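You operate a simulated robot arm through the tools that you are given. There is no shell and no other tool. Be economical: measure what you need, move in short steps, check, and stop when the job is done.

The job below is to be done with a simulated robot arm. You get a single attempt, and the scene is never put back.

## Task
Load the vial of pink liquid in carousel hole 5 and pump 3 shots into it.
Fine: flip the carousel switch on, then off; end with hole 5 at the red arrow. Where these are worked on the way, their far stop is far enough and under half their travel is too little: carousel switch.

It is judged by the outcome, as a careful person would: the job done as asked, and still so three seconds after it is handed in. It fails if anything else is knocked over, pushed out of place, dropped, spilled or broken.

## Robot
A 6-joint arm with a two-finger parallel gripper, fixed in place. Base frame: the origin is at the foot of the arm, x ahead of it, y to its left, z up; the work surface is at about z = 900. Units: mm, degrees, N and s.
With the tool pointing down near the work surface it reaches from about 240 to 640 mm from the base axis. Its first joint turns from -66.0 to 66.0 degrees. Payload 2.7 kg.
Tool frame: the origin (TCP) lies between the finger pads and is the grasp point; the fingertips stand 23 mm ahead of it; z points along the fingers, y is the line along which they close. Largest opening 94 mm; finger width 38, thickness 10; the body of the gripper, 54 by 96 mm, starts 39 mm behind the TCP.
Orientation is that of the tool frame in the base frame, as a unit quaternion [w, x, y, z]. With the fingers straight down and closing along the base's y, the tool's x points along the base's -x, its y along +y and its z along -z.

## Interface
- The arm moves only by the tool drive_tool. Its argument "series" is a list of rows, each a list of 3 entries, a list of its own where there are three numbers: the shift along the base's x, y, z in units of 200 mm (1.0 is 200 mm), then the turn, a rotation vector about the base's x, y, z in units of 180 degrees (1.0 is 180 degrees), then the finger opening in mm, from 0 to 94. In form: [[[dx, dy, dz], [ax, ay, az], grip], ...]. A call has 1 to 10 rows; each row is the pose to reach, as a shift and turn from the pose commanded when the call began. A call with a number of a shift or a turn outside -1 to 1 is refused whole. Each row takes 0.2 s and may step no farther than 50 mm and 8.6 degrees from the row before; otherwise, or with a gripper value out of range, the whole call is refused. A pose out of reach is approached as far as the arm can. The call stops where the force on the tool passes 70 N (or 10 N more than at its start, if that is more) or the arm is blocked; 0.2 s more then pass. Each finger travels about 45 mm/s and halts on what it meets, pressing with about 25 N; the grip force reading is that of the motor and also rises with nothing between the fingers. The clock runs only during rows and for 0.2 s after the last one: add rows that repeat a pose to give the fingers time. It gives the time, the measured TCP pose, the force on the tool (base axes), the opening and the grip force at its end, in the units of the frame above (readings bear some noise), with the torque about the TCP (base axes, N m) and any sound that the robot's microphone picked up.
- Cameras (640 x 400 px; columns grow to the right, rows downward): "scene" is fixed at [81.6, -434.8, 1408.3]; the picture's right is [0.72, -0.70, 0.00], its down [-0.38, -0.39, -0.84] and it looks along [0.58, 0.60, -0.54] (base axes); focal length 270 px, centre (320, 200). "wrist" rides on the gripper at [86, 16, -75] in the tool frame; the picture's right is [-0.18, 0.98, 0.00], its down [-0.58, -0.11, -0.81] and it looks along [-0.79, -0.15, 0.59] (tool axes); focal length 243 px, centre (320, 200). There is no depth. A picture from a camera that has moved, and an enlarged one, comes with that camera's place and axes in the base frame and with its lens.
- snapshot(camera): a new picture of that camera. The clock stands still meanwhile.
- zoom(camera, box): a new picture of the part [left, top, right, bottom] of that camera's present view, enlarged. The clock stands still meanwhile.
- finish_job(): hands the job in; it is judged then, once.

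Work in short steps. Places have to be worked out from the pictures, the camera data and where the tool is seen: move nearer, look again, correct. Check each grasp and each placing, and mend what went wrong. You have 120 turns and 76 pictures in all, those below and enlarged ones among them. Open the gripper and draw the arm clear of the work before you hand the job in, unless the task says otherwise; then end with one line.

The tools are called as name(argument=value, ...) on one line, values as JSON. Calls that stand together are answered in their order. drive_tool: Moves the arm, as the interface text tells. Its arguments: {"type":"object","properties":{"series":{"type":"array"}},"required":["series"]} The other tools are called the same way: snapshot (camera) takes a picture; zoom (camera, box) takes an enlarged picture of a part of a camera's view; finish_job () hands the job in.

At the start:

```text
clock: 0.0
eef_pos: [341.7, 52.0, 1261.3]
orientation: [0.0, 0.0, 1.0, 0.002]
contact_force: [0.6, 0.2, -0.4]
torque: [0.03, 0.03, -0.01]
width: 94.1
finger_force: 0.1
```

scene: 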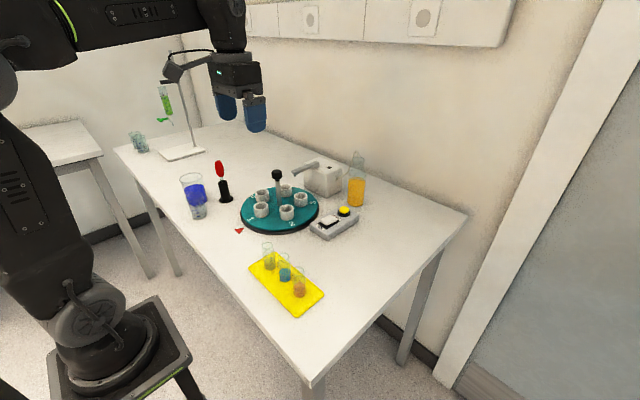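
wrist: 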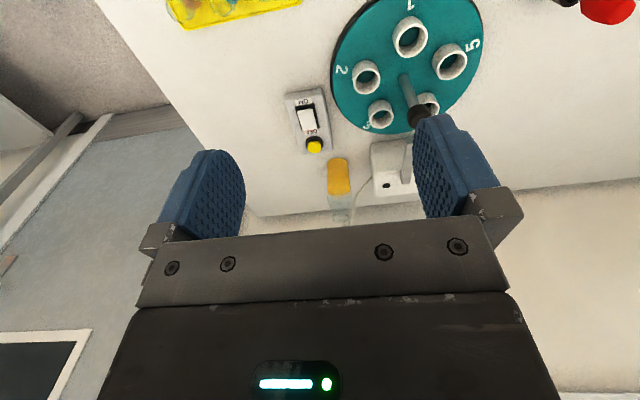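

I'll look closer at the work area first.

zoom(camera="scene", box=[220, 140, 380, 240])

zoom(camera="scene", box=[230, 220, 358, 320])

zoom(camera="wrist", box=[240, 0, 560, 200])

```text
4.00 times, centred on (300, 190) of scene
camera zoom: at [81.6, -434.8, 1408.3], right [0.72, -0.7, 0.0], down [-0.38, -0.39, -0.84], along [0.58, 0.6, -0.54], focal length 1082 px, centre (400, 240)
```

zoom: 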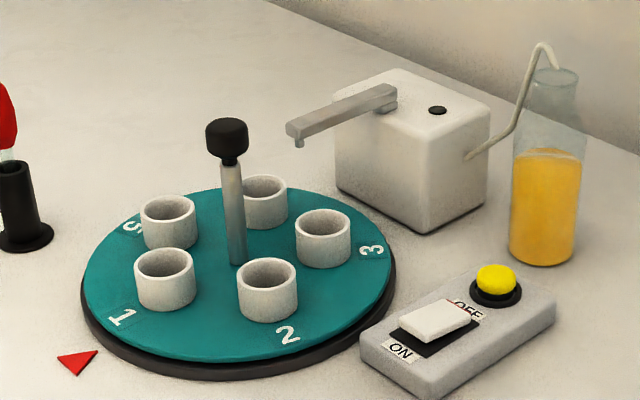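

```text
4.00 times, centred on (294, 270) of scene
camera zoom: at [81.6, -434.8, 1408.3], right [0.72, -0.7, 0.0], down [-0.38, -0.39, -0.84], along [0.58, 0.6, -0.54], focal length 1082 px, centre (424, -80)
```

zoom: 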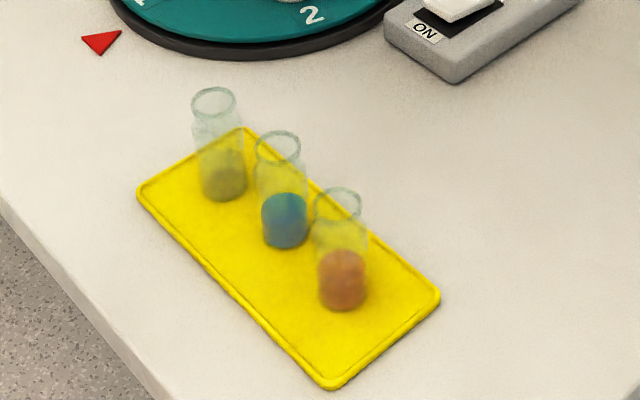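

```text
2.00 times, centred on (400, 100) of wrist
camera zoom: at [253.9, 68.4, 1334.6], right [0.18, 0.98, 0.0], down [0.58, -0.11, 0.81], along [0.79, -0.15, -0.59], focal length 485 px, centre (160, 400)
```

zoom: 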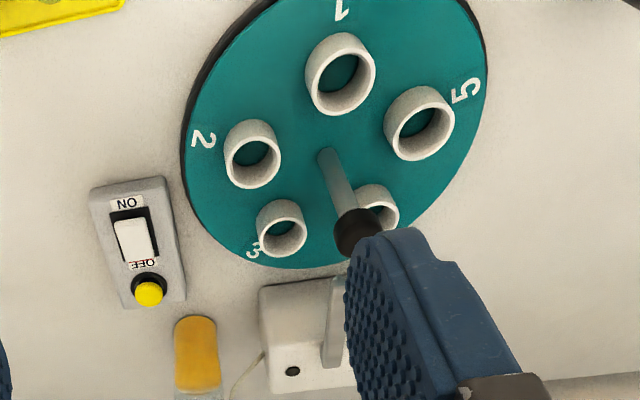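

The vials stand in a row near x≈322, y≈-11, -66 and -122, and the carousel centre is near (488,172). I'll bring the wrist camera toward the tray to identify the pink vial.

drive_tool(series=[[[-0.065, -0.14, -0.13], [0, 0, 0], 60], [[-0.13, -0.28, -0.27], [0, 0, 0], 60], [[-0.2, -0.42, -0.4], [0, 0, 0], 60], [[-0.26, -0.56, -0.55], [0, 0, 0], 60]])

snapshot(camera="wrist")

snapshot(camera="scene")

```text
clock: 1.0
eef_pos: [288.2, -60.8, 1149.2]
orientation: [0.001, 0.0, 1.0, 0.0]
contact_force: [0.3, -0.2, -0.5]
torque: [-0.03, -0.01, -0.04]
width: 59.9
finger_force: 0.2
```

```text
70 pictures are left
camera wrist: at [201.6, -43.9, 1222.0], right [0.18, 0.98, 0.0], down [0.58, -0.11, 0.81], along [0.79, -0.15, -0.59], focal length 243 px, centre (320, 200)
```

wrist: 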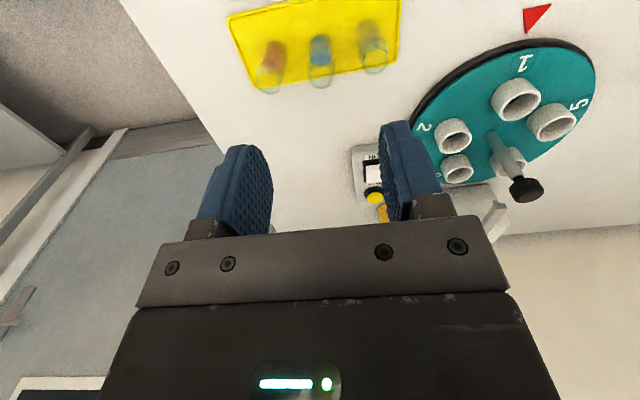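

```text
69 pictures are left
```

scene: 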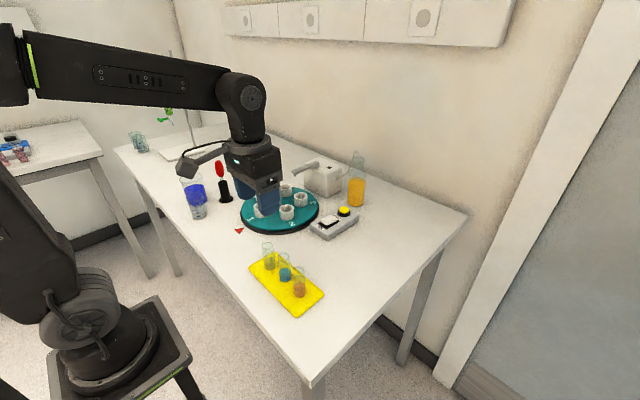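

zoom(camera="wrist", box=[220, 0, 420, 110])

zoom(camera="wrist", box=[340, 0, 620, 240])

```text
3.20 times, centred on (320, 55) of wrist
camera zoom: at [201.6, -43.9, 1222.0], right [0.18, 0.98, 0.0], down [0.58, -0.11, 0.81], along [0.79, -0.15, -0.59], focal length 776 px, centre (320, 664)
```

zoom: 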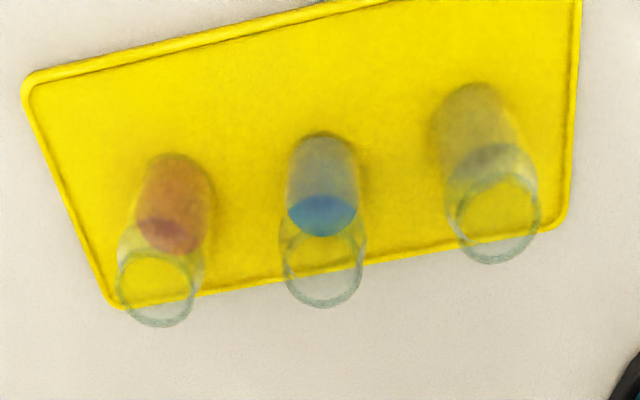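

```text
1.67 times, centred on (480, 120) of wrist
camera zoom: at [201.6, -43.9, 1222.0], right [0.18, 0.98, 0.0], down [0.58, -0.11, 0.81], along [0.79, -0.15, -0.59], focal length 404 px, centre (53, 333)
```

zoom: 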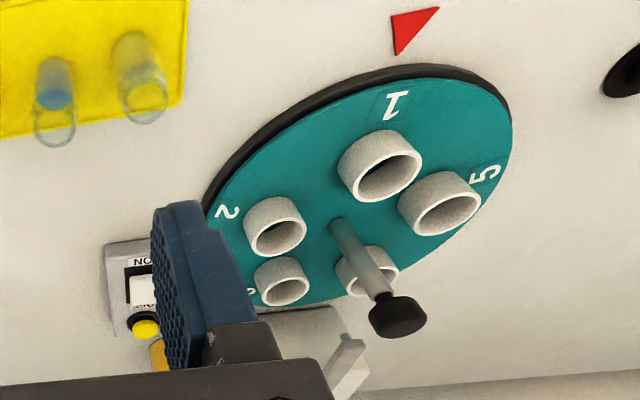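

The leftmost-in-view vial (y≈-122) is the pink one. Next I'll look at the switch box and the pump from nearer by.

drive_tool(series=[[[0.19, 0.06, -0.06], [0, 0, 0], 30], [[0.38, 0.12, -0.12], [0, 0, 0], 10], [[0.57, 0.18, -0.18], [0, 0, 0], 0], [[0.76, 0.24, -0.24], [0, 0, 0], 0], [[0.95, 0.3, -0.3], [0, 0, 0], 0]])

snapshot(camera="wrist")

zoom(camera="scene", box=[270, 150, 380, 240])

```text
clock: 2.2
eef_pos: [480.6, -0.5, 1092.9]
orientation: [0.001, 0.001, 1.0, 0.001]
contact_force: [0.4, 0.2, 0.3]
torque: [-0.01, 0.01, 0.0]
width: 0.1
finger_force: 25.1
```

```text
66 pictures are left
camera wrist: at [394.1, 16.6, 1165.6], right [0.19, 0.98, 0.0], down [0.58, -0.11, 0.81], along [0.79, -0.15, -0.59], focal length 243 px, centre (320, 200)
```

wrist: 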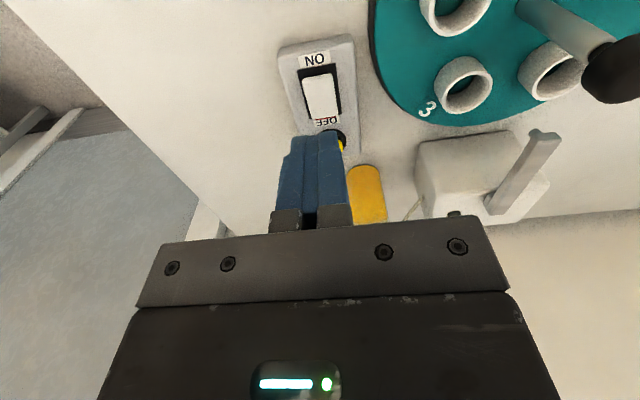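

```text
4.44 times, centred on (325, 195) of scene
camera zoom: at [81.6, -434.8, 1408.3], right [0.72, -0.7, 0.0], down [-0.38, -0.39, -0.84], along [0.58, 0.6, -0.54], focal length 1202 px, centre (298, 222)
```

zoom: 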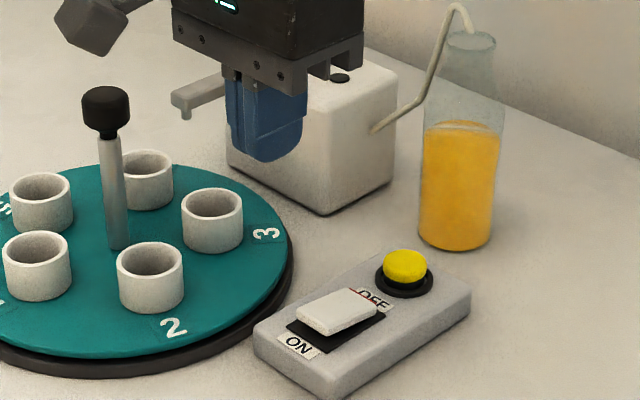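

The spout tip triangulates to about (560,178,1000), opposite the arrow. I'll check the rocker's tilt.

zoom(camera="wrist", box=[260, 20, 400, 160])

```text
2.86 times, centred on (330, 90) of wrist
camera zoom: at [394.1, 16.6, 1165.6], right [0.19, 0.98, 0.0], down [0.58, -0.11, 0.81], along [0.79, -0.15, -0.59], focal length 693 px, centre (291, 514)
```

zoom: 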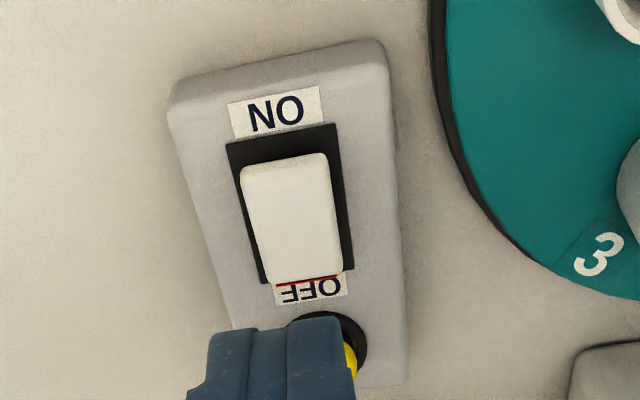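

The ON end of the rocker is raised, so it is off; its ON end is near (513,-6). I'll turn the tool 90° about z so the closed fingers are narrow along x.

drive_tool(series=[[[0, 0, 0], [0, 0, 0.047], 0], [[0, 0, 0], [0, 0, 0.094], 0], [[0, 0, 0], [0, 0, 0.141], 0], [[0, 0, 0], [0, 0, 0.188], 0], [[0, 0, 0], [0, 0, 0.235], 0], [[0, 0, 0], [0, 0, 0.282], 0], [[0, 0, 0], [0, 0, 0.329], 0], [[0, 0, 0], [0, 0, 0.376], 0], [[0, 0, 0], [0, 0, 0.423], 0], [[0, 0, 0], [0, 0, 0.47], 0]])

drive_tool(series=[[[0.08, -0.014, -0.1], [0, 0, 0.03], 0], [[0.16, -0.028, -0.2], [0, 0, 0.03], 0], [[0.16, -0.028, -0.3], [0, 0, 0.03], 0]])

snapshot(camera="wrist")

zoom(camera="scene", box=[250, 140, 378, 240])

```text
clock: 4.4
eef_pos: [479.2, 0.1, 1090.8]
orientation: [0.0, -0.674, 0.739, 0.001]
contact_force: [-0.7, 0.2, -0.7]
torque: [0.01, 0.0, 0.03]
width: 0.0
finger_force: 25.0
```

```text
clock: 5.2
eef_pos: [509.2, -7.3, 1029.6]
orientation: [0.0, 0.707, -0.707, -0.001]
contact_force: [0.8, -0.1, 0.6]
torque: [-0.01, 0.03, -0.04]
width: 0.0
finger_force: 25.4
```

```text
63 pictures are left
camera wrist: at [493.5, -92.4, 1103.6], right [-0.98, 0.18, 0.0], down [0.11, 0.58, 0.81], along [0.15, 0.79, -0.59], focal length 243 px, centre (320, 200)
```

wrist: 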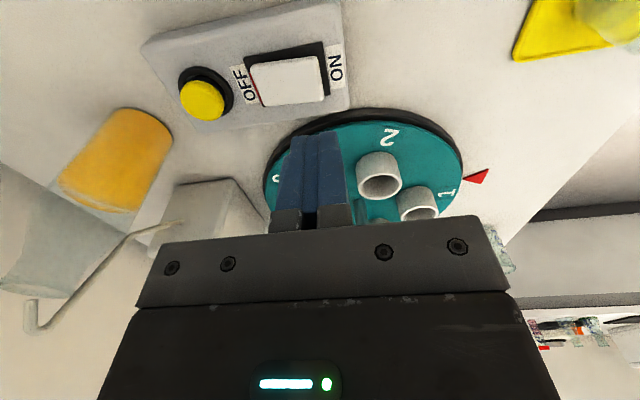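

```text
4.00 times, centred on (314, 190) of scene
camera zoom: at [81.6, -434.8, 1408.3], right [0.72, -0.7, 0.0], down [-0.38, -0.39, -0.84], along [0.58, 0.6, -0.54], focal length 1082 px, centre (344, 240)
```

zoom: 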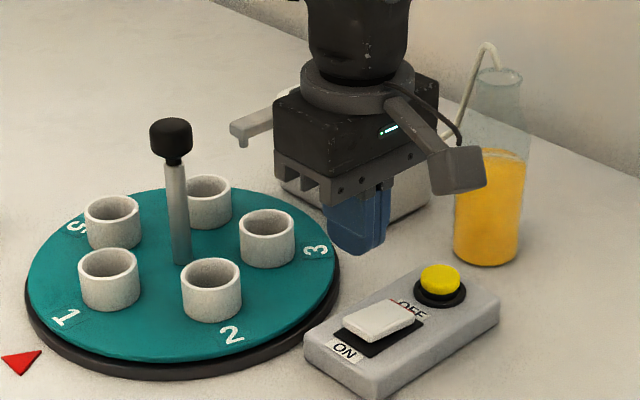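

Both views put the rocker's ON end at about (508,-9). I'll go to just above it.

drive_tool(series=[[[0.014, -0.007, -0.14], [0, 0, 0], 0], [[0.014, -0.007, -0.27], [0, 0, 0], 0]])

zoom(camera="scene", box=[280, 170, 376, 240])

zoom(camera="wrist", box=[160, 0, 480, 240])

```text
clock: 5.8
eef_pos: [512.9, -5.7, 975.2]
orientation: [0.0, 0.707, -0.707, -0.001]
contact_force: [0.9, 0.3, -0.1]
torque: [-0.03, -0.04, 0.0]
width: 0.2
finger_force: 24.9
```

```text
5.71 times, centred on (328, 205) of scene
camera zoom: at [81.6, -434.8, 1408.3], right [0.72, -0.7, 0.0], down [-0.38, -0.39, -0.84], along [0.58, 0.6, -0.54], focal length 1545 px, centre (274, 171)
```

zoom: 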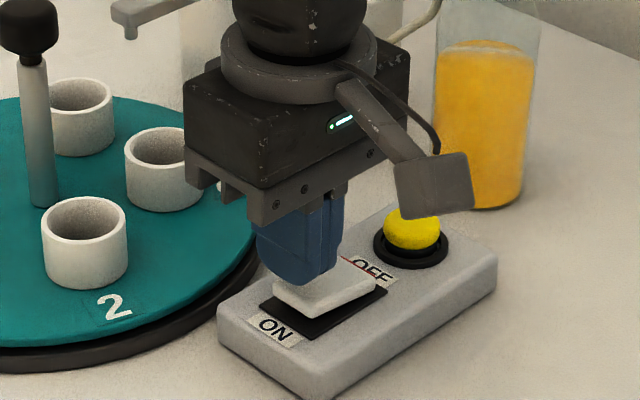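

```text
1.67 times, centred on (320, 120) of wrist
camera zoom: at [496.9, -92.7, 1049.1], right [-0.98, 0.18, 0.0], down [0.11, 0.58, 0.81], along [0.15, 0.79, -0.59], focal length 404 px, centre (320, 333)
```

zoom: 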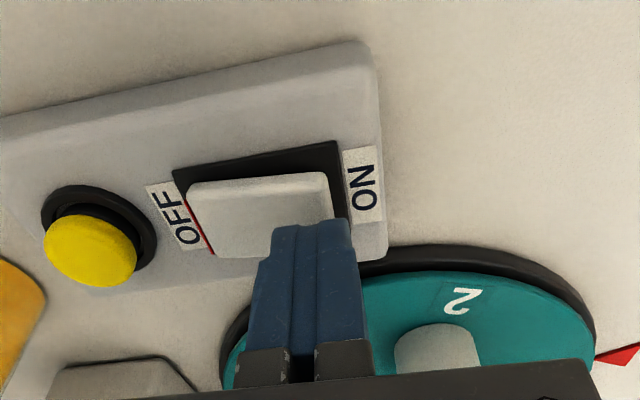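

The fingers are above the ON end; I'll shift slightly to (516,-9) and press down in small steps.

drive_tool(series=[[[0.015, -0.015, 0], [0, 0, 0], 0], [[0.015, -0.015, -0.025], [0, 0, 0], 0], [[0.015, -0.015, -0.05], [0, 0, 0], 0], [[0.015, -0.015, -0.075], [0, 0, 0], 0], [[0.015, -0.015, -0.1], [0, 0, 0], 0]])

zoom(camera="scene", box=[230, 160, 358, 240])

```text
clock: 7.0
eef_pos: [516.3, -10.2, 960.6]
orientation: [0.002, -0.707, 0.707, -0.001]
contact_force: [-19.1, 1.6, 36.7]
torque: [0.07, 0.08, 0.05]
width: 0.0
finger_force: 24.7
```

```text
5.00 times, centred on (294, 200) of scene
camera zoom: at [80.5, -434.8, 1408.4], right [0.72, -0.7, 0.0], down [-0.38, -0.39, -0.84], along [0.58, 0.6, -0.54], focal length 1352 px, centre (450, 200)
```

zoom: 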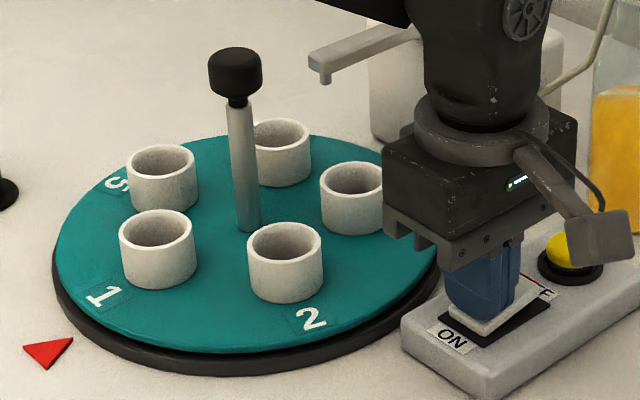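

The pad met something at z≈938 with 37 N but little visible motion, and it also pushed me -x. I'll back off and look closely at the rocker's actual tilt.

drive_tool(series=[[[-0.1, 0, 0.05], [0, 0, 0], 0], [[-0.3, 0, 0.25], [0, 0, 0], 0]])

zoom(camera="scene", box=[306, 196, 362, 242])

snapshot(camera="wrist")

```text
refused: row 2 steps farther than a row can; nothing moved
```

```text
8.70 times, centred on (334, 219) of scene
camera zoom: at [80.5, -434.8, 1408.4], right [0.72, -0.7, 0.0], down [-0.38, -0.39, -0.84], along [0.58, 0.6, -0.54], focal length 2351 px, centre (198, 35)
```

zoom: 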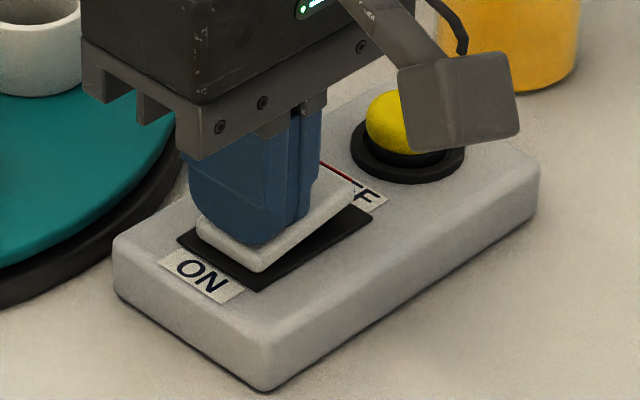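

```text
57 pictures are left
camera wrist: at [500.1, -96.3, 1034.8], right [-0.98, 0.18, 0.0], down [0.11, 0.58, 0.81], along [0.15, 0.79, -0.59], focal length 243 px, centre (320, 200)
```

wrist: 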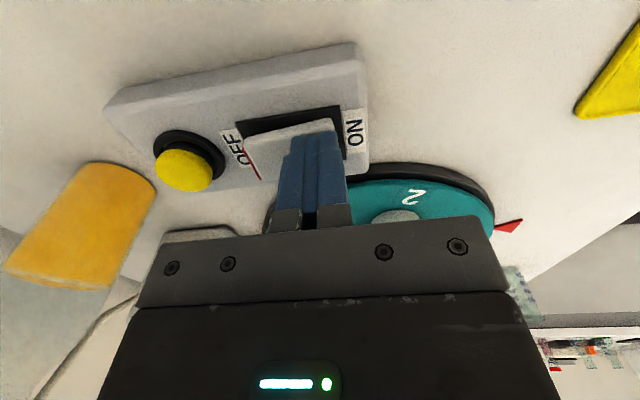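

The rocker now looks tilted with ON low and OFF high, so it did move. I'll press a bit more to reach its stop, and listen.

drive_tool(series=[[[0, 0, -0.01], [0, 0, 0], 0], [[0, 0, -0.018], [0, 0, 0], 0], [[0, 0, -0.018], [0, 0, 0], 0]])

zoom(camera="scene", box=[230, 160, 358, 240])

```text
clock: 7.8
eef_pos: [517.2, -10.4, 960.2]
orientation: [-0.004, 0.707, -0.707, 0.003]
contact_force: [-26.0, 7.2, 58.7]
torque: [0.15, 0.04, 0.13]
width: 0.1
finger_force: 25.9
```

```text
5.00 times, centred on (294, 200) of scene
camera zoom: at [79.9, -434.6, 1408.5], right [0.72, -0.7, 0.0], down [-0.38, -0.39, -0.84], along [0.58, 0.6, -0.54], focal length 1352 px, centre (450, 200)
```

zoom: 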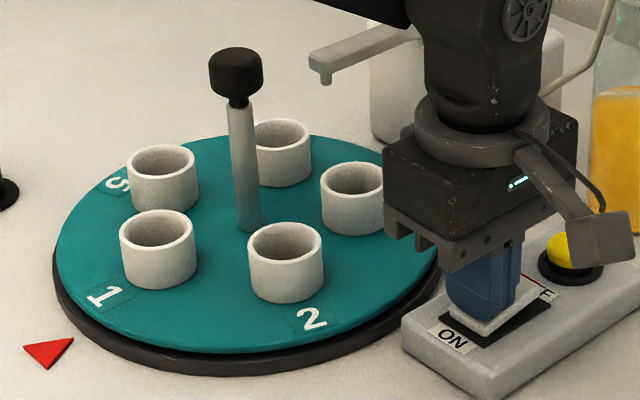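

It is at a hard stop. I'll lift straight up and look at how the rocker stays.

drive_tool(series=[[[0, 0, 0.05], [0, 0, 0], 0], [[0, 0, 0.25], [0, 0, 0], 0], [[-0.15, 0, 0.4], [0, 0, 0], 0], [[-0.3, -0.0, 0.5], [0, 0, 0], 0]])

zoom(camera="scene", box=[306, 196, 362, 242])

zoom(camera="scene", box=[230, 140, 358, 240])

```text
clock: 8.8
eef_pos: [455.8, -8.0, 1052.5]
orientation: [-0.001, -0.707, 0.708, 0.002]
contact_force: [-0.8, 0.5, -0.6]
torque: [-0.03, -0.02, -0.01]
width: 0.0
finger_force: 25.0
```

```text
8.70 times, centred on (334, 219) of scene
camera zoom: at [81.6, -434.8, 1408.3], right [0.72, -0.7, 0.0], down [-0.38, -0.39, -0.84], along [0.58, 0.6, -0.54], focal length 2351 px, centre (198, 35)
```

zoom: 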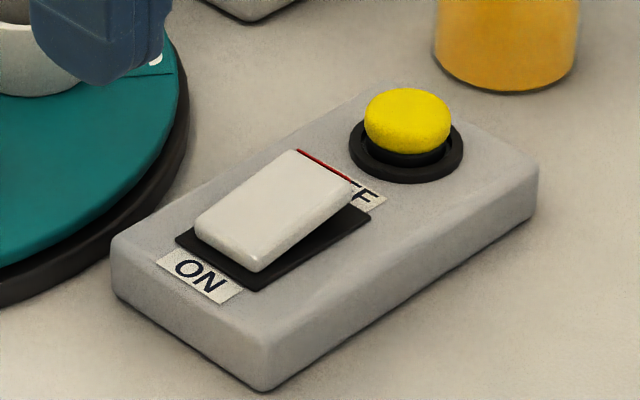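

```text
4.00 times, centred on (294, 190) of scene
camera zoom: at [81.6, -434.8, 1408.3], right [0.72, -0.7, 0.0], down [-0.38, -0.39, -0.84], along [0.58, 0.6, -0.54], focal length 1082 px, centre (424, 240)
```

zoom: 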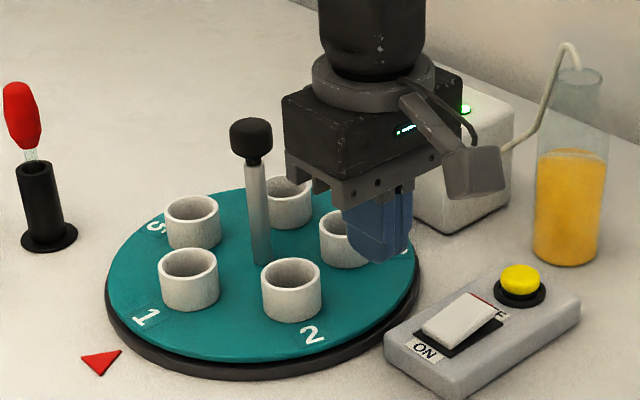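

ON is now pressed and the pump's lamp turned green, so the switch powers the pump. Now I'll fetch the pink vial: go above (319,-121) and look.

drive_tool(series=[[[-0.17, -0.14, 0.05], [0, 0, 0], 20], [[-0.34, -0.28, 0.1], [0, 0, 0], 40], [[-0.51, -0.42, 0.1], [0, 0, 0], 60], [[-0.68, -0.56, 0.1], [0, 0, 0], 60], [[-0.68, -0.56, 0.1], [0, 0, 0], 60]])

snapshot(camera="wrist")

zoom(camera="scene", box=[220, 180, 380, 320])

```text
clock: 10.0
eef_pos: [318.1, -122.8, 1074.5]
orientation: [0.0, 0.707, -0.707, -0.001]
contact_force: [-0.8, 0.2, -0.2]
torque: [-0.02, 0.0, 0.0]
width: 60.1
finger_force: 0.2
```

```text
53 pictures are left
camera wrist: at [302.4, -209.3, 1147.7], right [-0.98, 0.18, 0.0], down [0.11, 0.58, 0.81], along [0.15, 0.79, -0.59], focal length 243 px, centre (320, 200)
```

wrist: 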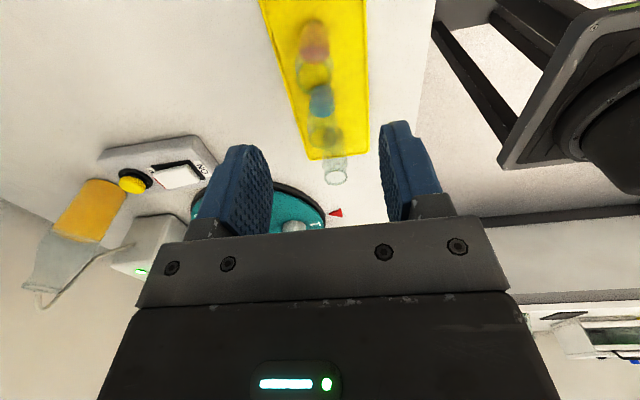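

```text
2.86 times, centred on (300, 250) of scene
camera zoom: at [81.6, -434.8, 1408.3], right [0.72, -0.7, 0.0], down [-0.38, -0.39, -0.84], along [0.58, 0.6, -0.54], focal length 773 px, centre (377, 57)
```

zoom: 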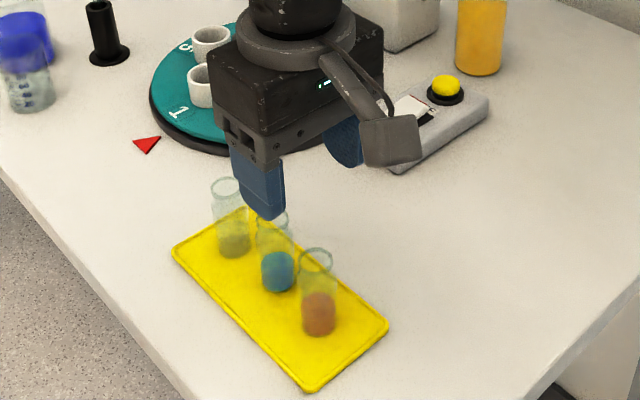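

zoom(camera="wrist", box=[250, 0, 390, 200])

```text
2.00 times, centred on (320, 100) of wrist
camera zoom: at [302.4, -209.3, 1147.7], right [-0.98, 0.18, 0.0], down [0.11, 0.58, 0.81], along [0.15, 0.79, -0.59], focal length 485 px, centre (320, 400)
```

zoom: 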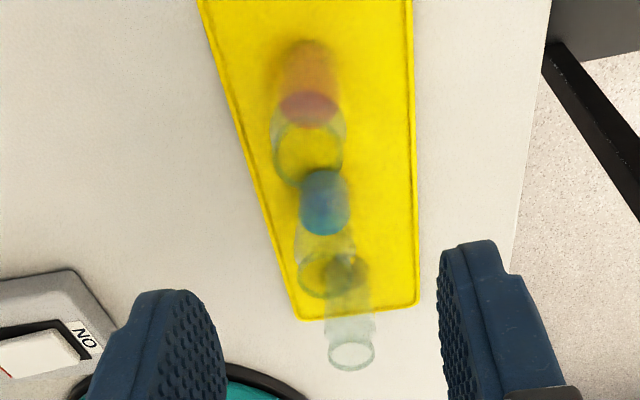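

Cross-checking both cameras puts the pink vial at about (322,-122) with its top at z≈975. I'll descend around its upper part without closing yet.

drive_tool(series=[[[0.02, 0.004, -0.2], [0, 0, 0], 60], [[0.02, 0.004, -0.38], [0, 0, 0], 60], [[0.02, 0.004, -0.5], [0, 0, 0], 60]])

zoom(camera="scene", box=[244, 210, 340, 310])

zoom(camera="wrist", box=[200, 40, 440, 240])

```text
clock: 10.8
eef_pos: [324.7, -120.8, 972.7]
orientation: [-0.001, -0.707, 0.707, 0.003]
contact_force: [-1.1, 0.1, 0.6]
torque: [0.03, 0.0, -0.01]
width: 59.7
finger_force: 0.0
```

```text
4.00 times, centred on (292, 260) of scene
camera zoom: at [81.6, -434.8, 1408.3], right [0.72, -0.7, 0.0], down [-0.38, -0.39, -0.84], along [0.58, 0.6, -0.54], focal length 1082 px, centre (432, -40)
```

zoom: 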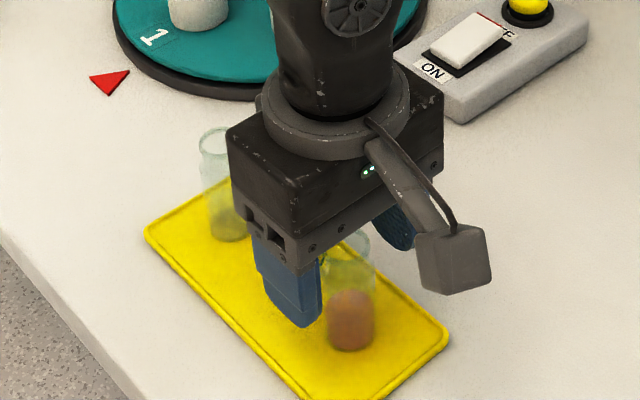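

```text
2.00 times, centred on (320, 140) of wrist
camera zoom: at [307.7, -206.7, 1045.5], right [-0.98, 0.18, 0.0], down [0.11, 0.58, 0.81], along [0.15, 0.79, -0.59], focal length 485 px, centre (320, 320)
```

zoom: 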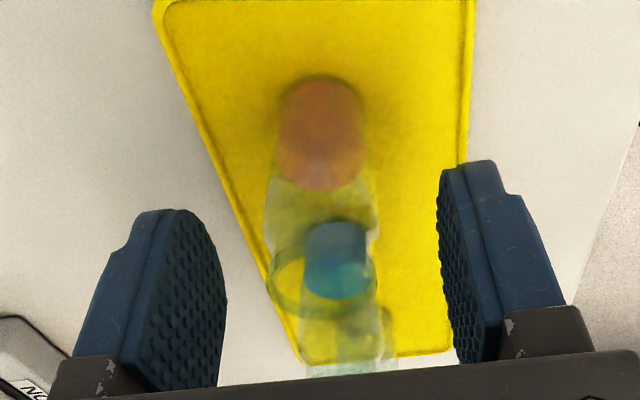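

The vial is centred between the pads. I'll descend to z≈963 and close.

drive_tool(series=[[[-0.005, -0.015, -0.05], [0, 0, 0], 60], [[-0.005, -0.015, -0.05], [0, 0, 0], 40], [[-0.005, -0.015, -0.05], [0, 0, 0], 15], [[-0.005, -0.015, -0.05], [0, 0, 0], 15], [[-0.005, -0.015, -0.05], [0, 0, 0], 15]])

```text
clock: 12.0
eef_pos: [322.5, -124.0, 963.5]
orientation: [0.0, -0.707, 0.708, 0.001]
contact_force: [-0.8, 0.3, 0.4]
torque: [-0.01, 0.01, 0.0]
width: 28.5
finger_force: 25.5
```

The vial is held (28.5 mm). I'll lift it straight up.

drive_tool(series=[[[0, 0, 0.1], [0, 0, 0], 15], [[0, 0, 0.3], [0, 0, 0], 15], [[0, 0, 0.5], [0, 0, 0], 15], [[0, 0, 0.7], [0, 0, -0.033], 15], [[0, 0, 0.78], [0, 0, -0.067], 15]])

zoom(camera="scene", box=[220, 140, 380, 310])

```text
clock: 13.2
eef_pos: [324.1, -125.6, 1122.4]
orientation: [0.0, -0.627, 0.779, 0.002]
contact_force: [0.5, -0.1, -0.3]
torque: [0.02, -0.02, 0.03]
width: 28.4
finger_force: 25.3
```

```text
2.35 times, centred on (300, 225) of scene
camera zoom: at [81.6, -434.8, 1408.3], right [0.72, -0.7, 0.0], down [-0.38, -0.39, -0.84], along [0.58, 0.6, -0.54], focal length 636 px, centre (367, 141)
```

zoom: 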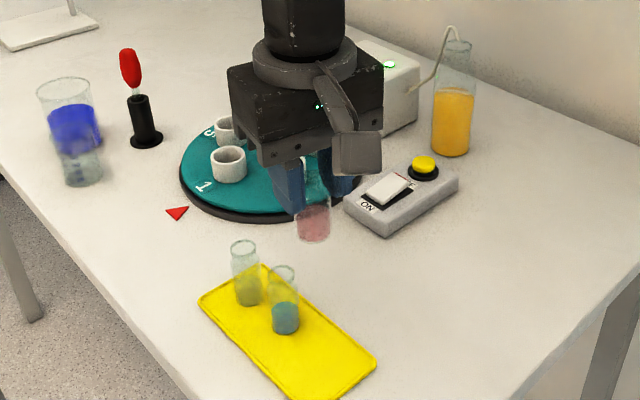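

It is indeed pink and securely held. I'll carry it at height toward hole 5.

drive_tool(series=[[[0.075, 0.182, 0], [0, 0, 0], 15], [[0.15, 0.364, 0], [0, 0, 0], 15], [[0.225, 0.546, 0], [0, 0, 0], 15], [[0.3, 0.728, 0], [0, 0, 0], 15], [[0.373, 0.91, 0], [0, 0, 0], 15]])

drive_tool(series=[[[0.075, 0.182, 0], [0, 0, 0], 15], [[0.15, 0.364, 0], [0, 0, 0], 15], [[0.225, 0.546, 0], [0, 0, 0], 15], [[0.3, 0.728, 0], [0, 0, 0], 15], [[0.373, 0.91, 0], [0, 0, 0], 15]])

snapshot(camera="wrist")

zoom(camera="scene", box=[200, 120, 360, 240])

```text
clock: 14.4
eef_pos: [398.7, 58.4, 1121.3]
orientation: [0.0, -0.628, 0.778, 0.001]
contact_force: [-0.1, -0.5, -0.4]
torque: [-0.03, 0.03, -0.02]
width: 28.7
finger_force: 24.4
```

```text
clock: 15.6
eef_pos: [470.7, 241.0, 1121.8]
orientation: [0.0, -0.628, 0.778, 0.002]
contact_force: [-0.5, 0.2, -0.5]
torque: [0.03, -0.02, -0.01]
width: 28.3
finger_force: 25.2
```

```text
47 pictures are left
camera wrist: at [436.5, 160.6, 1195.2], right [-0.92, 0.39, 0.0], down [0.23, 0.54, 0.81], along [0.31, 0.75, -0.59], focal length 243 px, centre (320, 200)
```

wrist: 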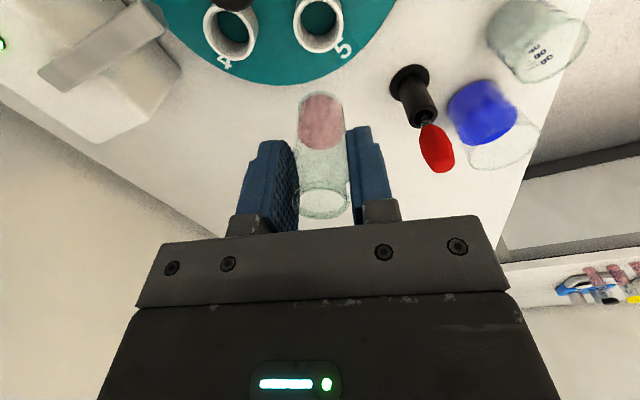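

```text
3.33 times, centred on (280, 180) of scene
camera zoom: at [81.6, -434.8, 1408.3], right [0.72, -0.7, 0.0], down [-0.38, -0.39, -0.84], along [0.58, 0.6, -0.54], focal length 901 px, centre (453, 267)
```

zoom: 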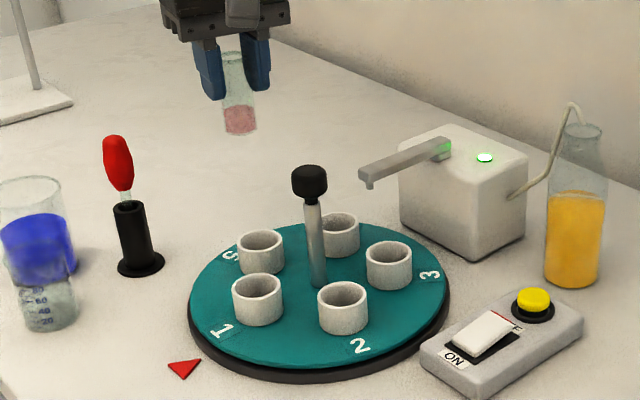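

Projections from both cameras put the vial right above hole 5 (≈(471,240)). I'll lower until the vial bottom is just above the cup rim and check.

drive_tool(series=[[[0.002, 0, -0.2], [0, 0, 0], 15], [[0.004, 0, -0.4], [0, 0, 0], 15], [[0.004, -0.002, -0.5], [0, 0, 0], 15], [[0.004, -0.002, -0.5], [0, 0, 0], 15]])

zoom(camera="wrist", box=[220, 0, 420, 160])

zoom(camera="scene", box=[220, 130, 330, 220])

```text
clock: 16.6
eef_pos: [474.0, 237.9, 1017.6]
orientation: [0.0, -0.629, 0.778, 0.002]
contact_force: [-0.3, -0.6, -0.9]
torque: [0.01, 0.01, -0.03]
width: 28.1
finger_force: 25.4
```

```text
2.50 times, centred on (320, 80) of wrist
camera zoom: at [440.0, 157.2, 1091.9], right [-0.92, 0.39, 0.0], down [0.23, 0.54, 0.81], along [0.31, 0.75, -0.59], focal length 606 px, centre (320, 500)
```

zoom: 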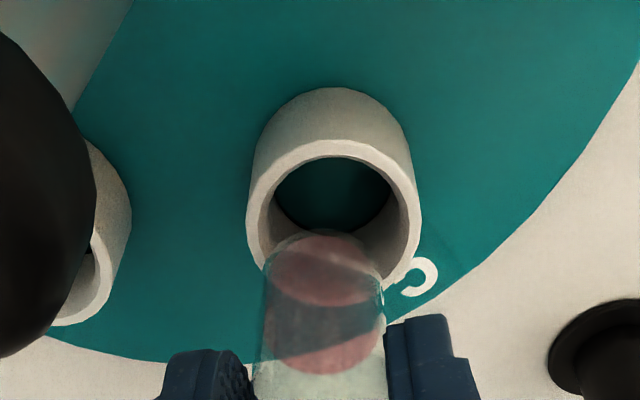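

```text
4.44 times, centred on (275, 175) of scene
camera zoom: at [81.6, -434.8, 1408.3], right [0.72, -0.7, 0.0], down [-0.38, -0.39, -0.84], along [0.58, 0.6, -0.54], focal length 1202 px, centre (520, 311)
```

zoom: 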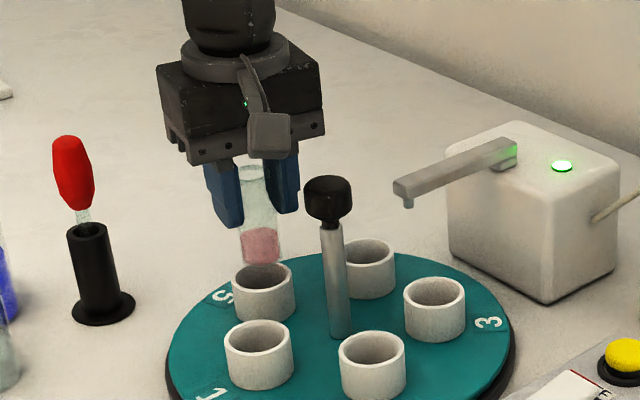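

Wrist view shows the cup centre about 5 mm toward -x and 3 mm toward -y of the vial. I'll correct, lower a little and recheck.

drive_tool(series=[[[-0.022, -0.016, -0.02], [0, 0, 0], 15], [[-0.022, -0.016, -0.04], [0, 0, 0], 15], [[-0.022, -0.016, -0.04], [0, 0, 0], 15]])

zoom(camera="wrist", box=[260, 20, 400, 120])

zoom(camera="scene", box=[250, 160, 314, 220])

```text
clock: 17.4
eef_pos: [468.1, 234.1, 1010.6]
orientation: [0.0, -0.629, 0.778, 0.001]
contact_force: [-0.4, -0.4, 0.0]
torque: [0.0, 0.0, 0.01]
width: 28.5
finger_force: 24.9
```

```text
4.00 times, centred on (330, 70) of wrist
camera zoom: at [434.4, 153.6, 1084.3], right [-0.92, 0.39, 0.0], down [0.23, 0.54, 0.81], along [0.31, 0.75, -0.59], focal length 970 px, centre (280, 720)
```

zoom: 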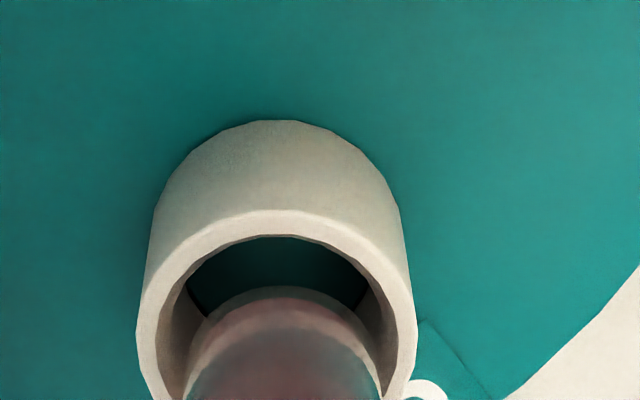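

```text
6.67 times, centred on (282, 190) of scene
camera zoom: at [81.6, -434.8, 1408.3], right [0.72, -0.7, 0.0], down [-0.38, -0.39, -0.84], along [0.58, 0.6, -0.54], focal length 1803 px, centre (573, 267)
```

zoom: 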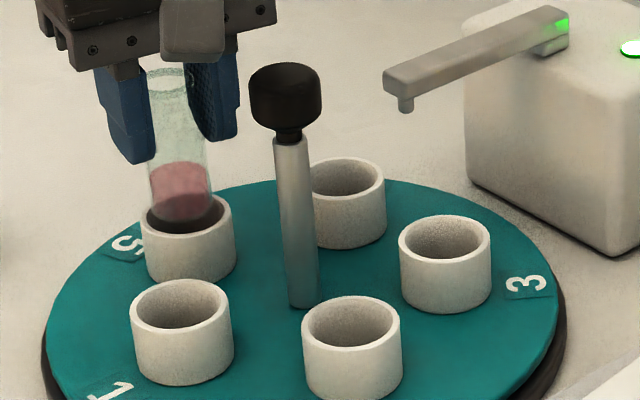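

The vial is nearly concentric with cup 5 (about 1.5 mm lateral). I'll nudge and descend slowly, watching the force.

drive_tool(series=[[[0.007, -0.002, 0], [0, 0, 0], 15], [[0.007, -0.002, -0.03], [0, 0, 0], 15], [[0.007, -0.002, -0.06], [0, 0, 0], 15], [[0.007, -0.002, -0.09], [0, 0, 0], 15]])

zoom(camera="scene", box=[250, 160, 314, 220])

```text
clock: 18.4
eef_pos: [468.9, 233.7, 993.7]
orientation: [0.0, -0.628, 0.778, 0.001]
contact_force: [-0.3, -0.2, -0.8]
torque: [0.02, 0.01, 0.02]
width: 28.4
finger_force: 24.4
```

```text
6.67 times, centred on (282, 190) of scene
camera zoom: at [81.6, -434.8, 1408.3], right [0.72, -0.7, 0.0], down [-0.38, -0.39, -0.84], along [0.58, 0.6, -0.54], focal length 1803 px, centre (573, 267)
```

zoom: 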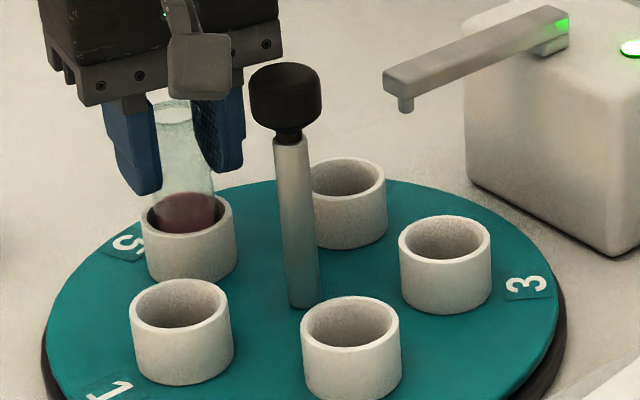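

The vial is inside the cup without contact force. I'll keep lowering in small steps until it seats.

drive_tool(series=[[[0, 0, -0.02], [0, 0, 0], 15], [[0, 0, -0.04], [0, 0, 0], 15], [[0, 0, -0.06], [0, 0, 0], 15]])

zoom(camera="scene", box=[250, 160, 314, 220])

```text
clock: 19.2
eef_pos: [470.6, 235.1, 981.5]
orientation: [0.0, -0.628, 0.778, 0.001]
contact_force: [-0.4, -0.9, -0.5]
torque: [-0.02, 0.0, -0.01]
width: 28.3
finger_force: 25.6
```

```text
6.67 times, centred on (282, 190) of scene
camera zoom: at [81.6, -434.9, 1408.3], right [0.72, -0.7, 0.0], down [-0.38, -0.39, -0.84], along [0.58, 0.6, -0.54], focal length 1803 px, centre (573, 267)
```

zoom: 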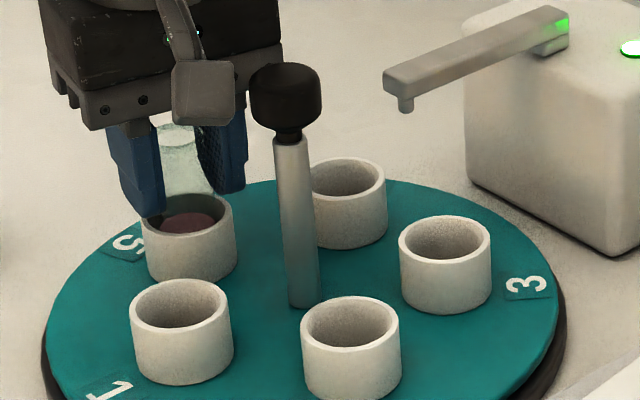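

Still no contact; continuing down in 2 mm steps.

drive_tool(series=[[[0, 0, -0.01], [0, 0, 0], 15], [[0, 0, -0.02], [0, 0, 0], 15], [[0, 0, -0.03], [0, 0, 0], 15], [[0, 0, -0.03], [0, 0, 0], 15]])

```text
clock: 20.2
eef_pos: [472.2, 236.0, 977.8]
orientation: [0.003, -0.629, 0.777, 0.0]
contact_force: [-0.3, -1.2, 23.6]
torque: [-0.05, 0.05, -0.05]
width: 28.6
finger_force: 24.9
```

Contact (24 N) at vial bottom z≈919, which matches the cup floor. I'll relieve the press, then open gently.

drive_tool(series=[[[0, 0, 0.012], [0, 0, 0], 15], [[0, 0, 0.012], [0, 0, 0], 30], [[0, 0, 0.012], [0, 0, 0], 38], [[0, 0, 0.012], [0, 0, 0], 46], [[0, 0, 0.012], [0, 0, 0], 46]])

zoom(camera="scene", box=[250, 160, 314, 220])

```text
clock: 21.4
eef_pos: [471.1, 235.8, 976.7]
orientation: [0.0, -0.629, 0.777, 0.002]
contact_force: [-0.1, 0.6, 0.3]
torque: [-0.01, -0.02, 0.01]
width: 45.9
finger_force: 0.1
```

```text
6.67 times, centred on (282, 190) of scene
camera zoom: at [81.6, -434.8, 1408.3], right [0.72, -0.7, 0.0], down [-0.38, -0.39, -0.84], along [0.58, 0.6, -0.54], focal length 1803 px, centre (573, 267)
```

zoom: 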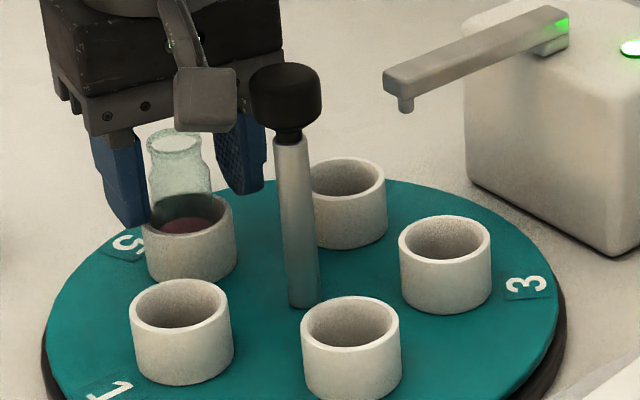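

The vial stands in cup 5 and the fingers are free of it. I'll lift straight up, then move above the central knob to inspect it.

drive_tool(series=[[[0, 0, 0.1], [0, 0, 0], 46], [[0, 0, 0.3], [0, 0, 0], 46], [[0, 0, 0.5], [0, 0, 0], 60], [[0, 0, 0.73], [0, 0, 0], 60], [[0.05, -0.16, 0.73], [0, 0, 0], 60], [[0.1, -0.325, 0.73], [0, 0, 0], 60]])

snapshot(camera="wrist")

zoom(camera="scene", box=[230, 120, 358, 230])

```text
clock: 22.8
eef_pos: [489.3, 169.6, 1124.5]
orientation: [0.0, -0.629, 0.778, 0.001]
contact_force: [-0.9, -0.7, -0.1]
torque: [0.01, 0.01, -0.02]
width: 59.9
finger_force: 0.0
```

```text
38 pictures are left
camera wrist: at [455.1, 88.2, 1198.2], right [-0.92, 0.39, 0.0], down [0.23, 0.54, 0.81], along [0.31, 0.75, -0.59], focal length 243 px, centre (320, 200)
```

wrist: 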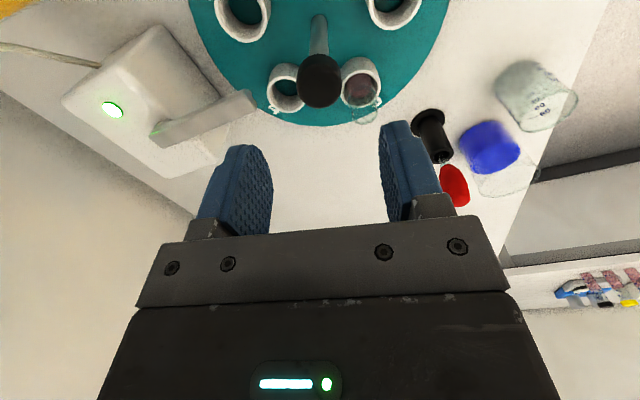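

```text
3.64 times, centred on (294, 175) of scene
camera zoom: at [81.6, -434.8, 1408.3], right [0.72, -0.7, 0.0], down [-0.38, -0.39, -0.84], along [0.58, 0.6, -0.54], focal length 983 px, centre (414, 291)
```

zoom: 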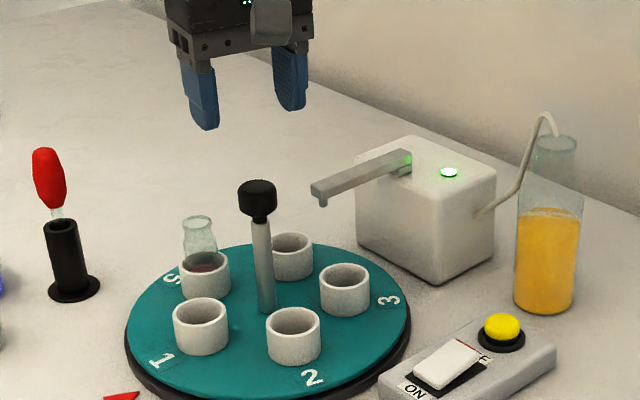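

The knob is at about (488.5,170.5), mid-height ≈1030, on the carousel's axis. I'll descend around it and grip.

drive_tool(series=[[[-0.004, 0.005, -0.2], [0, 0, 0], 60], [[-0.004, 0.005, -0.4], [0, 0, 0], 60], [[-0.004, 0.005, -0.47], [0, 0, 0], 60], [[-0.004, 0.005, -0.47], [0, 0, 0], 40], [[-0.004, 0.005, -0.47], [0, 0, 0], 20], [[-0.004, 0.005, -0.47], [0, 0, 0], 20], [[-0.004, 0.005, -0.47], [0, 0, 0], 20]])

zoom(camera="scene", box=[230, 120, 358, 230])

```text
clock: 24.4
eef_pos: [490.6, 172.9, 1029.4]
orientation: [0.002, -0.629, 0.778, 0.0]
contact_force: [34.3, -4.0, -9.1]
torque: [-0.18, 0.52, 0.08]
width: 31.9
finger_force: 44.6
```

```text
3.64 times, centred on (294, 175) of scene
camera zoom: at [82.8, -434.9, 1408.3], right [0.72, -0.7, 0.0], down [-0.38, -0.39, -0.84], along [0.58, 0.6, -0.55], focal length 983 px, centre (414, 291)
```

zoom: 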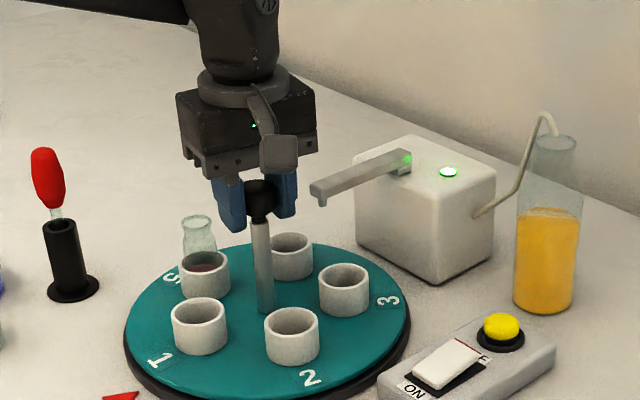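

Knob gripped (32 mm); the 34 N along +x says the axis is about 4–5 mm further +x. I'll relieve that and try a small clockwise twist.

drive_tool(series=[[[0.02, 0, 0], [0, 0, 0], 20], [[0.02, 0, 0], [0, 0, -0.03], 20], [[0.02, 0, 0], [0, 0, -0.06], 20], [[0.02, 0, 0], [0, 0, -0.06], 20]])

zoom(camera="scene", box=[230, 120, 358, 230])

```text
clock: 25.4
eef_pos: [492.1, 172.4, 1031.2]
orientation: [-0.005, -0.553, 0.833, 0.003]
contact_force: [-38.0, -8.4, 11.3]
torque: [0.63, -0.75, 0.0]
width: 31.6
finger_force: 45.0
```

```text
3.64 times, centred on (294, 175) of scene
camera zoom: at [80.3, -435.2, 1408.3], right [0.72, -0.7, 0.0], down [-0.38, -0.39, -0.84], along [0.58, 0.6, -0.54], focal length 983 px, centre (414, 291)
```

zoom: 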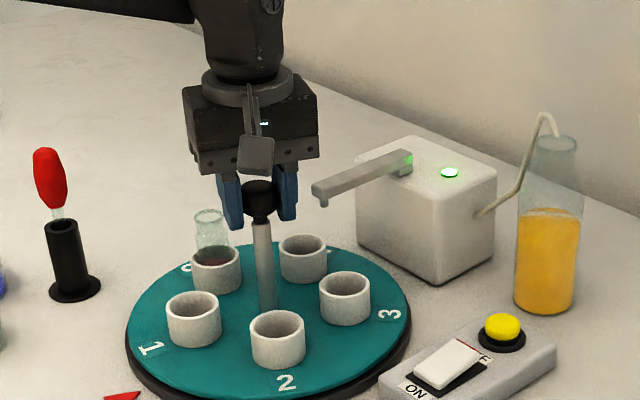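

The carousel turns with the knob. I'll recentre by 2 mm and continue clockwise, a bit less than the remaining angle.

drive_tool(series=[[[-0.0105, -0.003, 0], [0, 0, -0.04], 20], [[-0.0105, -0.003, 0], [0, 0, -0.08], 20], [[-0.0105, -0.003, 0], [0, 0, -0.12], 20], [[-0.0105, -0.003, 0], [0, 0, -0.16], 20], [[-0.0105, -0.003, 0], [0, 0, -0.2], 20], [[-0.0105, -0.003, 0], [0, 0, -0.24], 20]])

drive_tool(series=[[[0, 0, 0], [0, 0, -0.04], 20], [[0, 0, 0], [0, 0, -0.08], 20], [[0, 0, 0], [0, 0, -0.12], 20], [[0, 0, 0], [0, 0, -0.16], 20], [[0, 0, 0], [0, 0, -0.2], 20], [[0, 0, 0], [0, 0, -0.2], 20]])

zoom(camera="scene", box=[230, 120, 358, 230])

```text
clock: 26.8
eef_pos: [491.9, 171.2, 1030.2]
orientation: [0.002, -0.205, 0.979, 0.001]
contact_force: [-1.2, -0.3, 9.7]
torque: [-1.14, 0.9, 0.02]
width: 32.1
finger_force: 44.6
```

```text
clock: 28.2
eef_pos: [492.3, 170.1, 1030.8]
orientation: [0.001, 0.107, 0.994, 0.0]
contact_force: [4.9, -21.4, 9.9]
torque: [0.38, 0.33, 0.04]
width: 31.7
finger_force: 45.2
```

```text
3.64 times, centred on (294, 175) of scene
camera zoom: at [81.6, -435.5, 1408.1], right [0.72, -0.7, 0.0], down [-0.38, -0.39, -0.84], along [0.58, 0.6, -0.54], focal length 983 px, centre (414, 291)
```

zoom: 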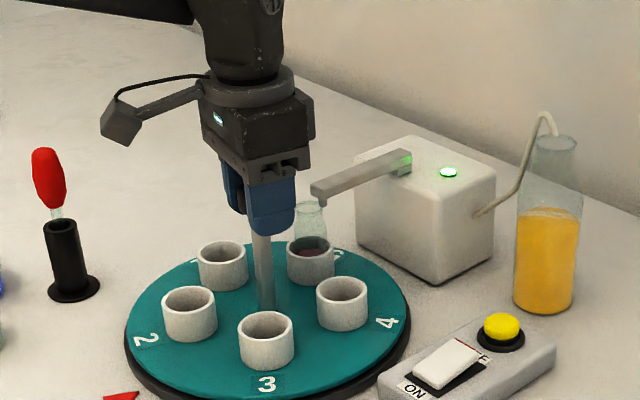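

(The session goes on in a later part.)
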